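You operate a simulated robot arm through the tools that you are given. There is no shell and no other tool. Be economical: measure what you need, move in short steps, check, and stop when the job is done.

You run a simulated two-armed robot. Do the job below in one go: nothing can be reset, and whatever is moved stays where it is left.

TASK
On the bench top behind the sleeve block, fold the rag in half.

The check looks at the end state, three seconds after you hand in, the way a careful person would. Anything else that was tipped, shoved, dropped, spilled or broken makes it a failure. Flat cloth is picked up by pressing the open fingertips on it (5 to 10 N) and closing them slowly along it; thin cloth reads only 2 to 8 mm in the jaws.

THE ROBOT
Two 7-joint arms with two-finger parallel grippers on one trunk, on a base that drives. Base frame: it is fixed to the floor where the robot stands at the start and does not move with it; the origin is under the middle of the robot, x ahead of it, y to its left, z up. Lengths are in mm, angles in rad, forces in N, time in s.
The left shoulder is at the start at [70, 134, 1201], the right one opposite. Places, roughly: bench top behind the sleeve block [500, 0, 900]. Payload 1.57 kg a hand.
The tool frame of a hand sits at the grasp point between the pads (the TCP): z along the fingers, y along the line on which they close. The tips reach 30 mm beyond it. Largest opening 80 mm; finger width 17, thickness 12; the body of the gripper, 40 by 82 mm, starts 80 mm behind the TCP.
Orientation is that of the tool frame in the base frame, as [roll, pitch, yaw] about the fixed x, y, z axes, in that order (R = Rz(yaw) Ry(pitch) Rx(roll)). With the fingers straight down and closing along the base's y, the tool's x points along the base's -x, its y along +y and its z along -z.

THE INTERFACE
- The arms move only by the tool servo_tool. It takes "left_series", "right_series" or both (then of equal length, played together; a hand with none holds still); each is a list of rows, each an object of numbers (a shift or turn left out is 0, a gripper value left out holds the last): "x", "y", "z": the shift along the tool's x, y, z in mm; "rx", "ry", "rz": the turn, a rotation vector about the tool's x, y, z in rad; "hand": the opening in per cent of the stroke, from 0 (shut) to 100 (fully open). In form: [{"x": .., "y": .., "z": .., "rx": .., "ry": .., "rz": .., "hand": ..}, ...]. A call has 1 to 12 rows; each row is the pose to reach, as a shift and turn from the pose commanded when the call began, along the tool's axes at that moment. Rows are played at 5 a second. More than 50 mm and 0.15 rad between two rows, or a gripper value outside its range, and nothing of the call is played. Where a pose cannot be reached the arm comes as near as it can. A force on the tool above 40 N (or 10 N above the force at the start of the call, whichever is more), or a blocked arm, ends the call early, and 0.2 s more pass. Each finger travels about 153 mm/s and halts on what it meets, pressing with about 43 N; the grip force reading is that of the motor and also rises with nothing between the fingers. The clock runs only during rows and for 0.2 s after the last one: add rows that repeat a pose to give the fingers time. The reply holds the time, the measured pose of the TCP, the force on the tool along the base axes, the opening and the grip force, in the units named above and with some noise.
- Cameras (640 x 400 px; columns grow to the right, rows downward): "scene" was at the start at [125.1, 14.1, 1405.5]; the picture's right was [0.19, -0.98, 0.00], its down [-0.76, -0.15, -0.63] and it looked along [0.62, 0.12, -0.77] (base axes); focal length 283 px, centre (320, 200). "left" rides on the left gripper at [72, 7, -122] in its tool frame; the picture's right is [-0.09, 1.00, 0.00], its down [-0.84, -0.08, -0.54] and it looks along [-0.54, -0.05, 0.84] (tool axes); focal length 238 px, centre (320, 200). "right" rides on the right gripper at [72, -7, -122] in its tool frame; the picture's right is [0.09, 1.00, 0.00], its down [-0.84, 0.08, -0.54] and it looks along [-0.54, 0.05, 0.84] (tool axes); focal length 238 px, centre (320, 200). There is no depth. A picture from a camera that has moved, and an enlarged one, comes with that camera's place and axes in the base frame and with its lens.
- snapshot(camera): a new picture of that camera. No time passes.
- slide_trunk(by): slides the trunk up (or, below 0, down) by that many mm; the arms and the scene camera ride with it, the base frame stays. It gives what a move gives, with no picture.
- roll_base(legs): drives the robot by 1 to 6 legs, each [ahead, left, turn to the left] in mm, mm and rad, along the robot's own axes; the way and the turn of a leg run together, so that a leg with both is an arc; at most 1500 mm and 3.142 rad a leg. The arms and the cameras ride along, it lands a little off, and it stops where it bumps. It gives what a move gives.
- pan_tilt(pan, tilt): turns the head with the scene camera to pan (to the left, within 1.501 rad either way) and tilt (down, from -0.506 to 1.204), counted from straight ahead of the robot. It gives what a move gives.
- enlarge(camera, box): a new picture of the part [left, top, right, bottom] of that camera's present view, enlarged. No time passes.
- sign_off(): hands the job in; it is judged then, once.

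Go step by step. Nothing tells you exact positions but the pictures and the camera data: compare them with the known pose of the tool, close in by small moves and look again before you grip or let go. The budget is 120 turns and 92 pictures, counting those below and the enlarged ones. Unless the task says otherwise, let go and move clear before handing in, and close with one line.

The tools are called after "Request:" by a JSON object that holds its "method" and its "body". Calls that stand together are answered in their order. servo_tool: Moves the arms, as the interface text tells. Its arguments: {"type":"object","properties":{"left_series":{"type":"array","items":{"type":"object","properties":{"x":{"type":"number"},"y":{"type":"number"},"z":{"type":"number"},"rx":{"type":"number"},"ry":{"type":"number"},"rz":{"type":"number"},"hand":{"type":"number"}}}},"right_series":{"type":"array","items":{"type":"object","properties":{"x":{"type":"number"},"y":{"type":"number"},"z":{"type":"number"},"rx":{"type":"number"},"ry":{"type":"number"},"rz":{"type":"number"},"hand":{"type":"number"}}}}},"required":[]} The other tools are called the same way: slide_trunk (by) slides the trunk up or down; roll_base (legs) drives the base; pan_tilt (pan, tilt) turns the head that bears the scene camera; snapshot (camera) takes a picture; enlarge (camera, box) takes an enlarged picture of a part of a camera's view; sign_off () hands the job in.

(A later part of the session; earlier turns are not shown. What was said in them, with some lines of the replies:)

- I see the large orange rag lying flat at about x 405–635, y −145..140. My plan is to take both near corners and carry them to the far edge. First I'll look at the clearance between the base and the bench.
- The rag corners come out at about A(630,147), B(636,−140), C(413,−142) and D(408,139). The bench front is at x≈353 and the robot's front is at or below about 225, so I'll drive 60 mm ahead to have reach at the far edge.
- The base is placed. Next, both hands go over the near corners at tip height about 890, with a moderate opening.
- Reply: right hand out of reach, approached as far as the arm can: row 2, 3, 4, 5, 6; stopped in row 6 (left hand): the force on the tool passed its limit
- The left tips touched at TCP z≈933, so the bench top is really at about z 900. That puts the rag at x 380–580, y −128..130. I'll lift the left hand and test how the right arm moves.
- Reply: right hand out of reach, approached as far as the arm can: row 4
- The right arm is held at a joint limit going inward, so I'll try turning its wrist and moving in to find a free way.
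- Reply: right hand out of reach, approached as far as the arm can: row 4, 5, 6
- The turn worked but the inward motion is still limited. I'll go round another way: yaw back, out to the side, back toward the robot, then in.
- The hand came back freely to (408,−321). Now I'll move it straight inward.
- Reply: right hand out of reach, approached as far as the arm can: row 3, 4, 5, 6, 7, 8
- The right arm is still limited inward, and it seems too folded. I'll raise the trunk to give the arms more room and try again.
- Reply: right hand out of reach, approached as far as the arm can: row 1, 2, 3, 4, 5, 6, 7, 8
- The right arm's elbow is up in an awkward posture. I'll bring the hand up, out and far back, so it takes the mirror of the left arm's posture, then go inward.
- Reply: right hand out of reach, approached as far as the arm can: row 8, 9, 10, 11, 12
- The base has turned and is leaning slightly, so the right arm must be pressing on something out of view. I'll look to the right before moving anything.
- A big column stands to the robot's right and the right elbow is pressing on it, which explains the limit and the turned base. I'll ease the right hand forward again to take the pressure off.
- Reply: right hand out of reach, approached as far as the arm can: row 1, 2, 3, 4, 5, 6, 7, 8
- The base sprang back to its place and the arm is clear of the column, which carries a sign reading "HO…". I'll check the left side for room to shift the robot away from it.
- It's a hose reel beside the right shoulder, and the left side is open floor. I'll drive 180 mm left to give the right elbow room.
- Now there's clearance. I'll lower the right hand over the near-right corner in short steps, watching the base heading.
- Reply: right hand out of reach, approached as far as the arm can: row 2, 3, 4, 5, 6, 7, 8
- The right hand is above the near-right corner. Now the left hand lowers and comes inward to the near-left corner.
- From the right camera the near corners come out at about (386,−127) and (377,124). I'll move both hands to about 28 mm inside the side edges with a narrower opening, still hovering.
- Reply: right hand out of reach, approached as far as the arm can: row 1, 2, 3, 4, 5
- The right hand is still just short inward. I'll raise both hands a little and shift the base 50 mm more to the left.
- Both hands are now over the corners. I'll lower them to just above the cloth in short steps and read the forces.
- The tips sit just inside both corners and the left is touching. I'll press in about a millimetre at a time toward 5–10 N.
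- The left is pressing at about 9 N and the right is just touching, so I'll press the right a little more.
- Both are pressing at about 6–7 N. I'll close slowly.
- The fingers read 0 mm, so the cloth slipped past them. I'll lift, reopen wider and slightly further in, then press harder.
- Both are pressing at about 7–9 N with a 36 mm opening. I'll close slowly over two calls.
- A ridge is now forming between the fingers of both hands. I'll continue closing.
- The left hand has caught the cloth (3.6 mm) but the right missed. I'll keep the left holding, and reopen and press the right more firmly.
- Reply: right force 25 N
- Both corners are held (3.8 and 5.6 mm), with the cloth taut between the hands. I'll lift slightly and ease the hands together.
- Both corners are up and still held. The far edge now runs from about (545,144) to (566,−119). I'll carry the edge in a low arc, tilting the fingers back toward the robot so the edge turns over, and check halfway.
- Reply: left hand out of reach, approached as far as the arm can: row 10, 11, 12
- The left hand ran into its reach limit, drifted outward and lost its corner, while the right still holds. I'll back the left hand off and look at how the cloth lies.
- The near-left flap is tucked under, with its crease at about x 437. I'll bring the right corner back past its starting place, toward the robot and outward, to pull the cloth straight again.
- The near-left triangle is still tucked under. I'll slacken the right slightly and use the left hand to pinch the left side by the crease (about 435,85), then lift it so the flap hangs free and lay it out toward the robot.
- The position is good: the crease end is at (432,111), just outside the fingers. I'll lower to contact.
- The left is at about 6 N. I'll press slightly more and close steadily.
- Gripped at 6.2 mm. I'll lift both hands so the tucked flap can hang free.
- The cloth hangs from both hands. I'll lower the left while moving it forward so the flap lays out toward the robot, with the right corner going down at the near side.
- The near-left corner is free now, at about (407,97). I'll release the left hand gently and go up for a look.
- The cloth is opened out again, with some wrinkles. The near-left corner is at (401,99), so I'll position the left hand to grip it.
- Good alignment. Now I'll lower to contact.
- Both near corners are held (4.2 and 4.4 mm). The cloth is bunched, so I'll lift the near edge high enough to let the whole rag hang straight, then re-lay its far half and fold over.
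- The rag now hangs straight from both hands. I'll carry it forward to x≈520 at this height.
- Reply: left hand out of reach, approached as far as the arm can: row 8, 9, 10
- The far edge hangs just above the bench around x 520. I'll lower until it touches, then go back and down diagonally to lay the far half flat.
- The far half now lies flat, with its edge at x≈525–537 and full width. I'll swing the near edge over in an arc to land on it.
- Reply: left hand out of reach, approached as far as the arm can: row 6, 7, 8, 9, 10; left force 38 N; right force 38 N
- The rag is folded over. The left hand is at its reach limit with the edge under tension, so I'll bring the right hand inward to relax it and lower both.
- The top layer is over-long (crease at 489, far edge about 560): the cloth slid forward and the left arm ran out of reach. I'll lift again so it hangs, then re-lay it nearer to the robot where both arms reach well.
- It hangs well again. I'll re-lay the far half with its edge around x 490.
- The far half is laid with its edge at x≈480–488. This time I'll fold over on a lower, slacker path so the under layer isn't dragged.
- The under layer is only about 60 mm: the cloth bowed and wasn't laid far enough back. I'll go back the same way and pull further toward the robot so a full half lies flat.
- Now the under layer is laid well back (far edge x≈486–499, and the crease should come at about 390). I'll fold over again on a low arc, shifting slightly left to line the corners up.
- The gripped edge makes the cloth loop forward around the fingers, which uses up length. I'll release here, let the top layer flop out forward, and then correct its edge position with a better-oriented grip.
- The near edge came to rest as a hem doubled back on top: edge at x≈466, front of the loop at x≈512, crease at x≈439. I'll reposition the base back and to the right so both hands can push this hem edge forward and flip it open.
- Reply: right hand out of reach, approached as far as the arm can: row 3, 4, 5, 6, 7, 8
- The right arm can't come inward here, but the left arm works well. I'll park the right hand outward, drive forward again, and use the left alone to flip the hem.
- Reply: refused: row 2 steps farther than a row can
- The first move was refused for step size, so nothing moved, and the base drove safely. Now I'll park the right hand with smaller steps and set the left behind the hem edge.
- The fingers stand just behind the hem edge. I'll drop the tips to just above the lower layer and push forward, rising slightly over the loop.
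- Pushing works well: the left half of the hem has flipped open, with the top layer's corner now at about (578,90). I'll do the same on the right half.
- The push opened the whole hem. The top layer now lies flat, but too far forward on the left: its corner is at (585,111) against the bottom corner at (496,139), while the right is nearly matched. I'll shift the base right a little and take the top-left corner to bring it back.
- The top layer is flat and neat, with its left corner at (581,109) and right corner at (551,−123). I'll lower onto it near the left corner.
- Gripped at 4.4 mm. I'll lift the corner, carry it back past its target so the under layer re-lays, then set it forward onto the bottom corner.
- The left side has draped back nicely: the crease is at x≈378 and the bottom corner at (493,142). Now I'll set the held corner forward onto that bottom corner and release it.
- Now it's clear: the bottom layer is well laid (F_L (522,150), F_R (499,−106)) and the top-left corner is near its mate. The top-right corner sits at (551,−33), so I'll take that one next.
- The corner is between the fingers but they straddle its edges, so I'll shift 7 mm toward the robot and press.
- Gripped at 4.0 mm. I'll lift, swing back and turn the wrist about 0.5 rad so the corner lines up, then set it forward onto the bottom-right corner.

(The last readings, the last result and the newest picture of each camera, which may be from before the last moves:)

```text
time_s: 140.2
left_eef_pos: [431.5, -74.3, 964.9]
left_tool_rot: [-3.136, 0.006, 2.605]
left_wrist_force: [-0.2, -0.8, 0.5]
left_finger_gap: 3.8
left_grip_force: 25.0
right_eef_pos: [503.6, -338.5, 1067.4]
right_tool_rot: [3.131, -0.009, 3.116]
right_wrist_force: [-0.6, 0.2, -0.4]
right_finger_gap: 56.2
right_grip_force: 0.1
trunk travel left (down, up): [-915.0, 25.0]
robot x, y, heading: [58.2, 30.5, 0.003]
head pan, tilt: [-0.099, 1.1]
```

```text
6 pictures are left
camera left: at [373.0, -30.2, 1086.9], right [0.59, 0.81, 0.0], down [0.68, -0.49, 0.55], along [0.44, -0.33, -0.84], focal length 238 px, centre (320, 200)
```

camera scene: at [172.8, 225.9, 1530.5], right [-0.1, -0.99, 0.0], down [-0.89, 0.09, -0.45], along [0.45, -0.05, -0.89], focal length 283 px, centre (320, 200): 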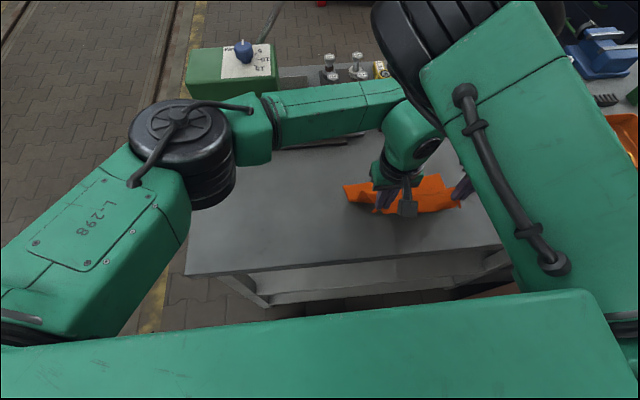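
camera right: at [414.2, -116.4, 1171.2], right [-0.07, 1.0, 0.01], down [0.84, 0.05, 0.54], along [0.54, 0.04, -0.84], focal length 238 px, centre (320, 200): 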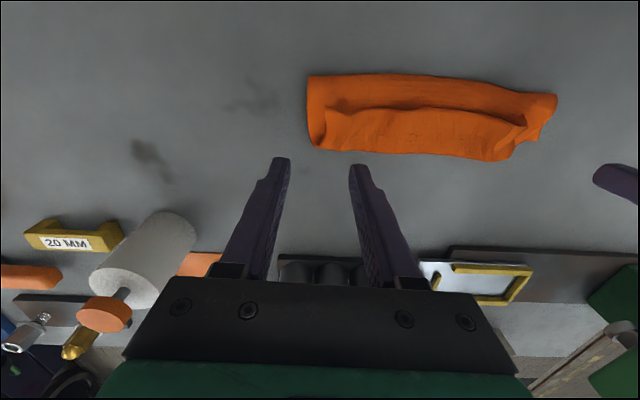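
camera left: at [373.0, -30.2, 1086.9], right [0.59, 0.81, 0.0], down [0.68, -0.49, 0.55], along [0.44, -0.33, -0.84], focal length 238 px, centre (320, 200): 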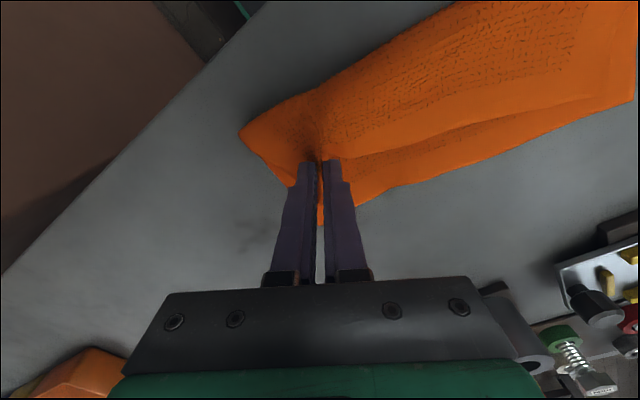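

The fold now lines up, with the top edge parallel to the bottom edge and the crease at x≈382. I'll advance the corner the remaining 46 mm, set it down and release.

Request:
{"method": "servo_tool", "body": {"left_series": [{"x": -7, "y": 4, "z": 0}, {"x": -14, "y": 8, "z": 2}, {"x": -21, "y": 12, "z": 6}, {"x": -28, "y": 16, "z": 11}, {"x": -35, "y": 19.5, "z": 16}, {"x": -40, "y": 22.5, "z": 21}, {"x": -40, "y": 22.5, "z": 25}, {"x": -40, "y": 22.5, "z": 25, "hand": 15}, {"x": -40, "y": 22.5, "z": 25, "hand": 40}, {"x": -40, "y": 22.5, "z": 5}, {"x": -40, "y": 22.5, "z": -30}, {"x": -40, "y": 22.5, "z": -75}]}}

Request:
{"method": "servo_tool", "body": {"left_series": [{"rz": -0.14, "z": -20}, {"rz": -0.28, "z": -40, "y": 10}, {"rz": -0.42, "z": -60, "y": 20}, {"rz": -0.54, "z": -80, "y": 35, "x": 10}, {"rz": -0.54, "z": -90, "y": 50, "x": 30}]}}

Request:
{"method": "snapshot", "body": {"camera": "left"}}

```text
time_s: 142.8
left_eef_pos: [474.7, -75.7, 1040.6]
left_tool_rot: [-3.135, 0.008, 2.608]
left_wrist_force: [-0.2, -0.1, 0.2]
left_finger_gap: 32.1
left_grip_force: 0.0
right_eef_pos: [503.7, -336.6, 1066.7]
right_tool_rot: [3.135, -0.008, 3.117]
right_wrist_force: [-0.5, 0.2, -0.4]
right_finger_gap: 56.1
right_grip_force: 0.0
trunk travel left (down, up): [-915.0, 25.0]
robot x, y, heading: [61.3, 26.4, -0.001]
head pan, tilt: [-0.099, 1.1]
```

```text
time_s: 144.0
left_eef_pos: [476.6, -13.5, 1130.9]
left_tool_rot: [-3.134, 0.004, -3.134]
left_wrist_force: [-0.5, -0.4, 0.5]
left_finger_gap: 32.0
left_grip_force: 0.0
right_eef_pos: [503.4, -336.2, 1068.4]
right_tool_rot: [3.134, -0.009, 3.117]
right_wrist_force: [0.5, 0.6, 0.5]
right_finger_gap: 55.9
right_grip_force: 0.0
trunk travel left (down, up): [-915.0, 25.0]
robot x, y, heading: [58.6, 28.7, 0.004]
head pan, tilt: [-0.099, 1.1]
```

```text
5 pictures are left
camera left: at [403.6, -6.6, 1253.6], right [0.09, 1.0, -0.01], down [0.83, -0.07, 0.55], along [0.54, -0.05, -0.84], focal length 238 px, centre (320, 200)
```

left: 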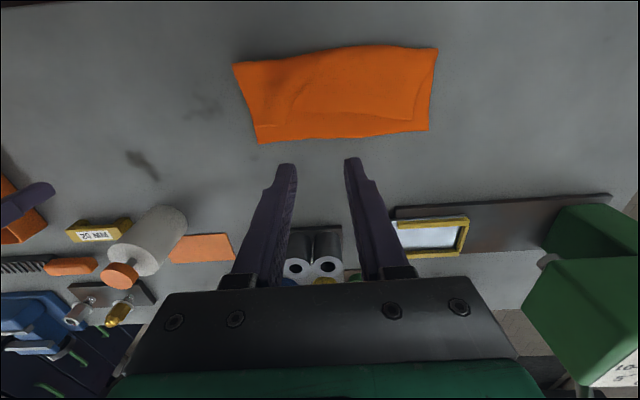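

It now looks like a neat half-fold. I'll take a closer look.

Request:
{"method": "enlarge", "body": {"camera": "left", "box": [220, 35, 450, 155]}}

```text
2.78 times, centred on (335, 95) of left
camera zoom: at [403.6, -6.6, 1253.6], right [0.09, 1.0, -0.01], down [0.83, -0.07, 0.55], along [0.54, -0.05, -0.84], focal length 663 px, centre (278, 492)
```

zoom: 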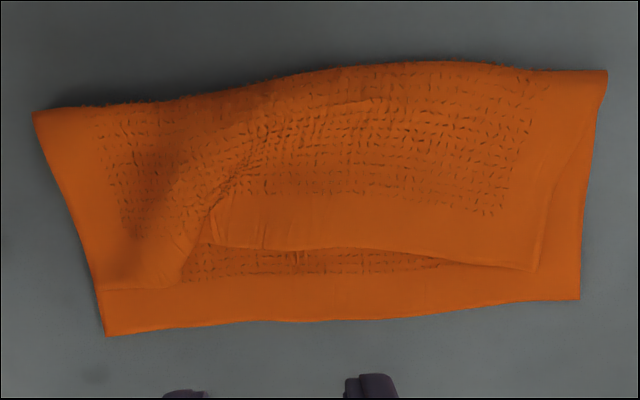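

The layers match to within about 25 mm, but a small pleat remains and the top-left corner sits 19 mm short and 25 mm inward. I'll regrip the top-left corner and pull it out to its mate to straighten the edge.

Request:
{"method": "servo_tool", "body": {"left_series": [{"y": 20, "x": -2, "z": 30, "hand": 40}, {"y": 42, "x": -5, "z": 65}, {"y": 64, "x": -8, "z": 100}, {"y": 86, "x": -10, "z": 135}, {"y": 98, "x": -12, "z": 165}, {"y": 98, "x": -12, "z": 180}, {"y": 98, "x": -12, "z": 186}, {"y": 98, "x": -12, "z": 190}, {"y": 98, "x": -12, "z": 192}, {"y": 98, "x": -12, "z": 192}]}}

Request:
{"method": "snapshot", "body": {"camera": "left"}}

```text
time_s: 146.2
left_eef_pos: [487.9, 80.5, 936.6]
left_tool_rot: [-3.132, 0.005, -3.137]
left_wrist_force: [0.5, -0.9, 5.8]
left_finger_gap: 31.9
left_grip_force: 0.0
right_eef_pos: [502.7, -338.3, 1067.7]
right_tool_rot: [3.131, -0.008, 3.118]
right_wrist_force: [0.0, -0.8, -0.4]
right_finger_gap: 56.1
right_grip_force: 0.1
trunk travel left (down, up): [-915.0, 25.0]
robot x, y, heading: [60.6, 28.7, 0.0]
head pan, tilt: [-0.099, 1.1]
```

```text
3 pictures are left
camera left: at [415.5, 88.3, 1059.5], right [0.09, 1.0, -0.01], down [0.83, -0.07, 0.55], along [0.54, -0.05, -0.84], focal length 238 px, centre (320, 200)
```

left: 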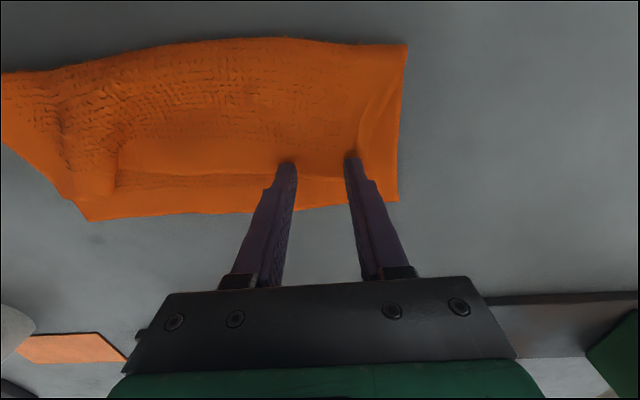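

The fingertips are on the top layer near its corner with about 6 N. I'll close gently.

Request:
{"method": "servo_tool", "body": {"left_series": [{"z": 0.2, "hand": 38}, {"z": 0.2, "hand": 35}, {"z": 0.2, "hand": 32}, {"z": 0.2, "hand": 28}, {"z": 0.2, "hand": 24}, {"z": 0.2, "hand": 20}, {"z": 0.2, "hand": 16}, {"z": 0.2, "hand": 12}, {"z": 0.2, "hand": 8}, {"z": 0.2, "hand": 4}, {"z": 0.2, "hand": 0}, {"z": 0.2, "hand": 0}]}}

```text
time_s: 148.8
left_eef_pos: [487.6, 81.7, 937.8]
left_tool_rot: [-3.132, 0.006, -3.137]
left_wrist_force: [1.1, 0.9, 6.5]
left_finger_gap: 3.6
left_grip_force: 24.5
right_eef_pos: [503.7, -338.2, 1067.6]
right_tool_rot: [3.131, -0.006, 3.117]
right_wrist_force: [0.0, 0.0, -0.3]
right_finger_gap: 56.2
right_grip_force: 0.2
trunk travel left (down, up): [-915.0, 25.0]
robot x, y, heading: [61.2, 24.7, 0.006]
head pan, tilt: [-0.099, 1.1]
```

It reads 3.6 mm, so only the top layer is held. I'll pull it slightly up, forward 20 mm and outward 26 mm, set it down and release.

Request:
{"method": "servo_tool", "body": {"left_series": [{"z": -6}, {"z": -12, "x": -2, "y": 3}, {"z": -14, "x": -6, "y": 8}, {"z": -14, "x": -10, "y": 13}, {"z": -14, "x": -14, "y": 18}, {"z": -12, "x": -18, "y": 23}, {"z": -8, "x": -20, "y": 26}, {"z": -3, "x": -20, "y": 26}, {"z": -2, "x": -20, "y": 26, "hand": 15}, {"z": -2, "x": -20, "y": 26, "hand": 40}, {"z": -25, "x": -20, "y": 26}, {"z": -70, "x": -20, "y": 20}]}}

Request:
{"method": "snapshot", "body": {"camera": "left"}}

```text
time_s: 151.4
left_eef_pos: [507.8, 102.7, 1006.6]
left_tool_rot: [-3.135, 0.003, -3.136]
left_wrist_force: [0.5, 0.8, 0.9]
left_finger_gap: 32.0
left_grip_force: 0.1
right_eef_pos: [502.7, -338.5, 1067.4]
right_tool_rot: [3.131, -0.006, 3.115]
right_wrist_force: [0.1, 0.5, -0.5]
right_finger_gap: 56.2
right_grip_force: 0.0
trunk travel left (down, up): [-915.0, 25.0]
robot x, y, heading: [61.1, 30.8, 0.0]
head pan, tilt: [-0.099, 1.1]
```

```text
2 pictures are left
camera left: at [436.1, 109.0, 1130.0], right [0.09, 1.0, -0.01], down [0.83, -0.07, 0.55], along [0.54, -0.05, -0.84], focal length 238 px, centre (320, 200)
```

left: 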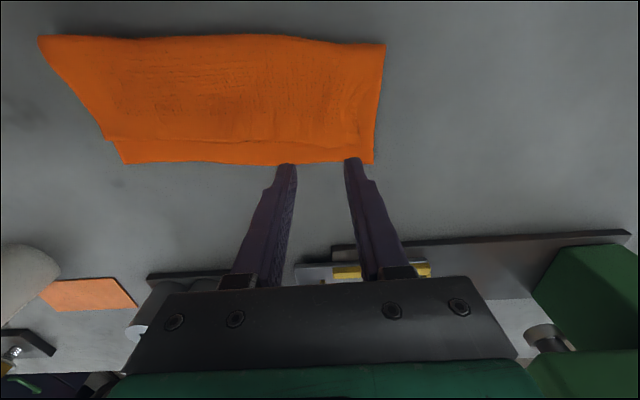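

The pleat is gone, the left corners match, and the edge is straight. The top-right corner is still about 25 mm short, so I'll repeat the same small pull there.

Request:
{"method": "servo_tool", "body": {"left_series": [{"x": 5, "y": -35}, {"x": 10, "y": -70}, {"x": 15, "y": -105}, {"x": 20, "y": -140}, {"x": 25, "y": -171}, {"x": 25, "y": -171, "z": 30}, {"x": 25, "y": -171, "z": 55}, {"x": 25, "y": -171, "z": 64}, {"x": 25, "y": -171, "z": 67}, {"x": 25, "y": -171, "z": 69}, {"x": 25, "y": -171, "z": 69.5}, {"x": 25, "y": -171, "z": 69.5}]}}

```text
time_s: 154.0
left_eef_pos: [484.6, -70.5, 939.2]
left_tool_rot: [-3.133, 0.004, -3.137]
left_wrist_force: [0.2, -0.8, 1.6]
left_finger_gap: 31.9
left_grip_force: 0.0
right_eef_pos: [503.8, -338.6, 1068.4]
right_tool_rot: [3.133, -0.01, 3.117]
right_wrist_force: [-0.4, 0.0, -0.3]
right_finger_gap: 55.9
right_grip_force: 0.1
trunk travel left (down, up): [-915.0, 25.0]
robot x, y, heading: [54.9, 23.7, -0.002]
head pan, tilt: [-0.099, 1.1]
```

Request:
{"method": "servo_tool", "body": {"left_series": [{"z": 0.6}, {"z": 1.2}, {"z": 1.5}, {"z": 1.5}]}}

```text
time_s: 155.0
left_eef_pos: [483.6, -70.2, 936.8]
left_tool_rot: [-3.133, 0.003, -3.136]
left_wrist_force: [0.9, 0.3, 4.9]
left_finger_gap: 32.0
left_grip_force: 0.1
right_eef_pos: [502.7, -338.5, 1067.4]
right_tool_rot: [3.132, -0.009, 3.117]
right_wrist_force: [0.3, 0.5, -0.5]
right_finger_gap: 56.2
right_grip_force: 0.1
trunk travel left (down, up): [-915.0, 25.0]
robot x, y, heading: [59.2, 32.0, 0.009]
head pan, tilt: [-0.099, 1.1]
```

Contact is about 5 N, so I'll close gently, as on the left side.

Request:
{"method": "servo_tool", "body": {"left_series": [{"z": 0.3, "hand": 38}, {"z": 0.3, "hand": 35}, {"z": 0.3, "hand": 32}, {"z": 0.3, "hand": 28}, {"z": 0.3, "hand": 24}, {"z": 0.3, "hand": 20}, {"z": 0.3, "hand": 16}, {"z": 0.3, "hand": 12}, {"z": 0.3, "hand": 8}, {"z": 0.3, "hand": 4}, {"z": 0.3, "hand": 0}, {"z": 0.3, "hand": 0}]}}

```text
time_s: 157.6
left_eef_pos: [484.2, -70.5, 936.8]
left_tool_rot: [-3.132, 0.004, -3.138]
left_wrist_force: [0.3, 0.6, 6.9]
left_finger_gap: 3.8
left_grip_force: 24.8
right_eef_pos: [504.1, -337.4, 1067.2]
right_tool_rot: [3.134, -0.007, 3.117]
right_wrist_force: [-0.8, -0.6, 1.2]
right_finger_gap: 56.0
right_grip_force: 0.1
trunk travel left (down, up): [-915.0, 25.0]
robot x, y, heading: [60.5, 31.8, 0.003]
head pan, tilt: [-0.099, 1.1]
```

It's held at 3.8 mm, one layer. I'll pull forward 22 mm, set it down, release and move clear.

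Request:
{"method": "servo_tool", "body": {"left_series": [{"z": -6}, {"z": -12, "x": -3}, {"z": -14, "x": -8, "y": -1}, {"z": -14, "x": -13, "y": -2}, {"z": -13, "x": -18, "y": -2}, {"z": -10, "x": -22, "y": -2}, {"z": -5, "x": -22, "y": -2}, {"z": -2, "x": -22, "y": -2}, {"z": -2, "x": -22, "y": -2, "hand": 15}, {"z": -2, "x": -22, "y": -2, "hand": 40}, {"z": -25, "x": -22, "y": -2}, {"z": -70, "x": -22, "y": -2}]}}

Request:
{"method": "servo_tool", "body": {"left_series": [{"z": -30, "y": 20}, {"z": -55, "y": 50}, {"z": -70, "y": 85}]}}

Request:
{"method": "snapshot", "body": {"camera": "left"}}

```text
time_s: 160.2
left_eef_pos: [506.7, -71.8, 1008.5]
left_tool_rot: [-3.135, 0.004, -3.137]
left_wrist_force: [-0.5, -0.6, 0.1]
left_finger_gap: 32.2
left_grip_force: 0.1
right_eef_pos: [504.3, -337.7, 1067.3]
right_tool_rot: [3.133, -0.01, 3.119]
right_wrist_force: [-0.2, 0.9, 0.3]
right_finger_gap: 56.0
right_grip_force: 0.0
trunk travel left (down, up): [-915.0, 25.0]
robot x, y, heading: [61.2, 27.0, 0.004]
head pan, tilt: [-0.099, 1.1]
```

```text
time_s: 161.0
left_eef_pos: [504.4, 13.2, 1075.3]
left_tool_rot: [-3.132, 0.004, -3.136]
left_wrist_force: [-0.3, 0.0, -0.1]
left_finger_gap: 32.3
left_grip_force: 0.1
right_eef_pos: [503.5, -335.8, 1067.4]
right_tool_rot: [3.133, -0.009, 3.118]
right_wrist_force: [0.3, -0.3, 0.9]
right_finger_gap: 56.1
right_grip_force: 0.1
trunk travel left (down, up): [-915.0, 25.0]
robot x, y, heading: [59.8, 28.1, -0.0]
head pan, tilt: [-0.099, 1.1]
```

```text
1 pictures are left
camera left: at [432.1, 21.6, 1197.0], right [0.09, 1.0, -0.01], down [0.83, -0.07, 0.55], along [0.54, -0.06, -0.84], focal length 238 px, centre (320, 200)
```

left: 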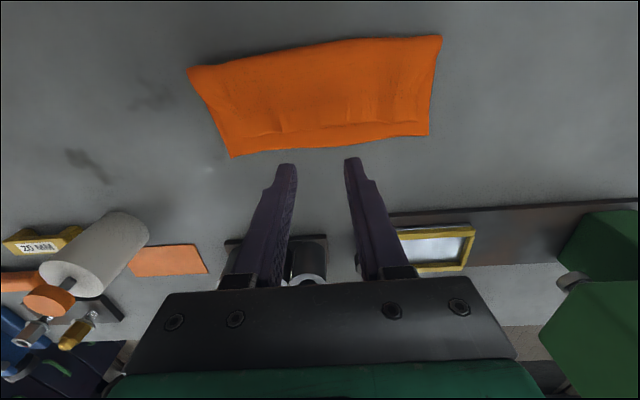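

The rag now lies folded in half with its edges matched and the crease toward the robot, both hands are clear, and I see nothing else out of place, so I'm handing in.

Request:
{"method": "sign_off", "body": {}}

```text
The job is handed in.
```

The rag is folded in half on the bench top behind the sleeve block, with its edges and corners matched by eye in the last picture, and both hands are clear. Early on, the right elbow pressed against the hose reel and briefly pushed the base out of place. The base sprang back and I saw no change to the reel, but I didn't look at it again after driving away.
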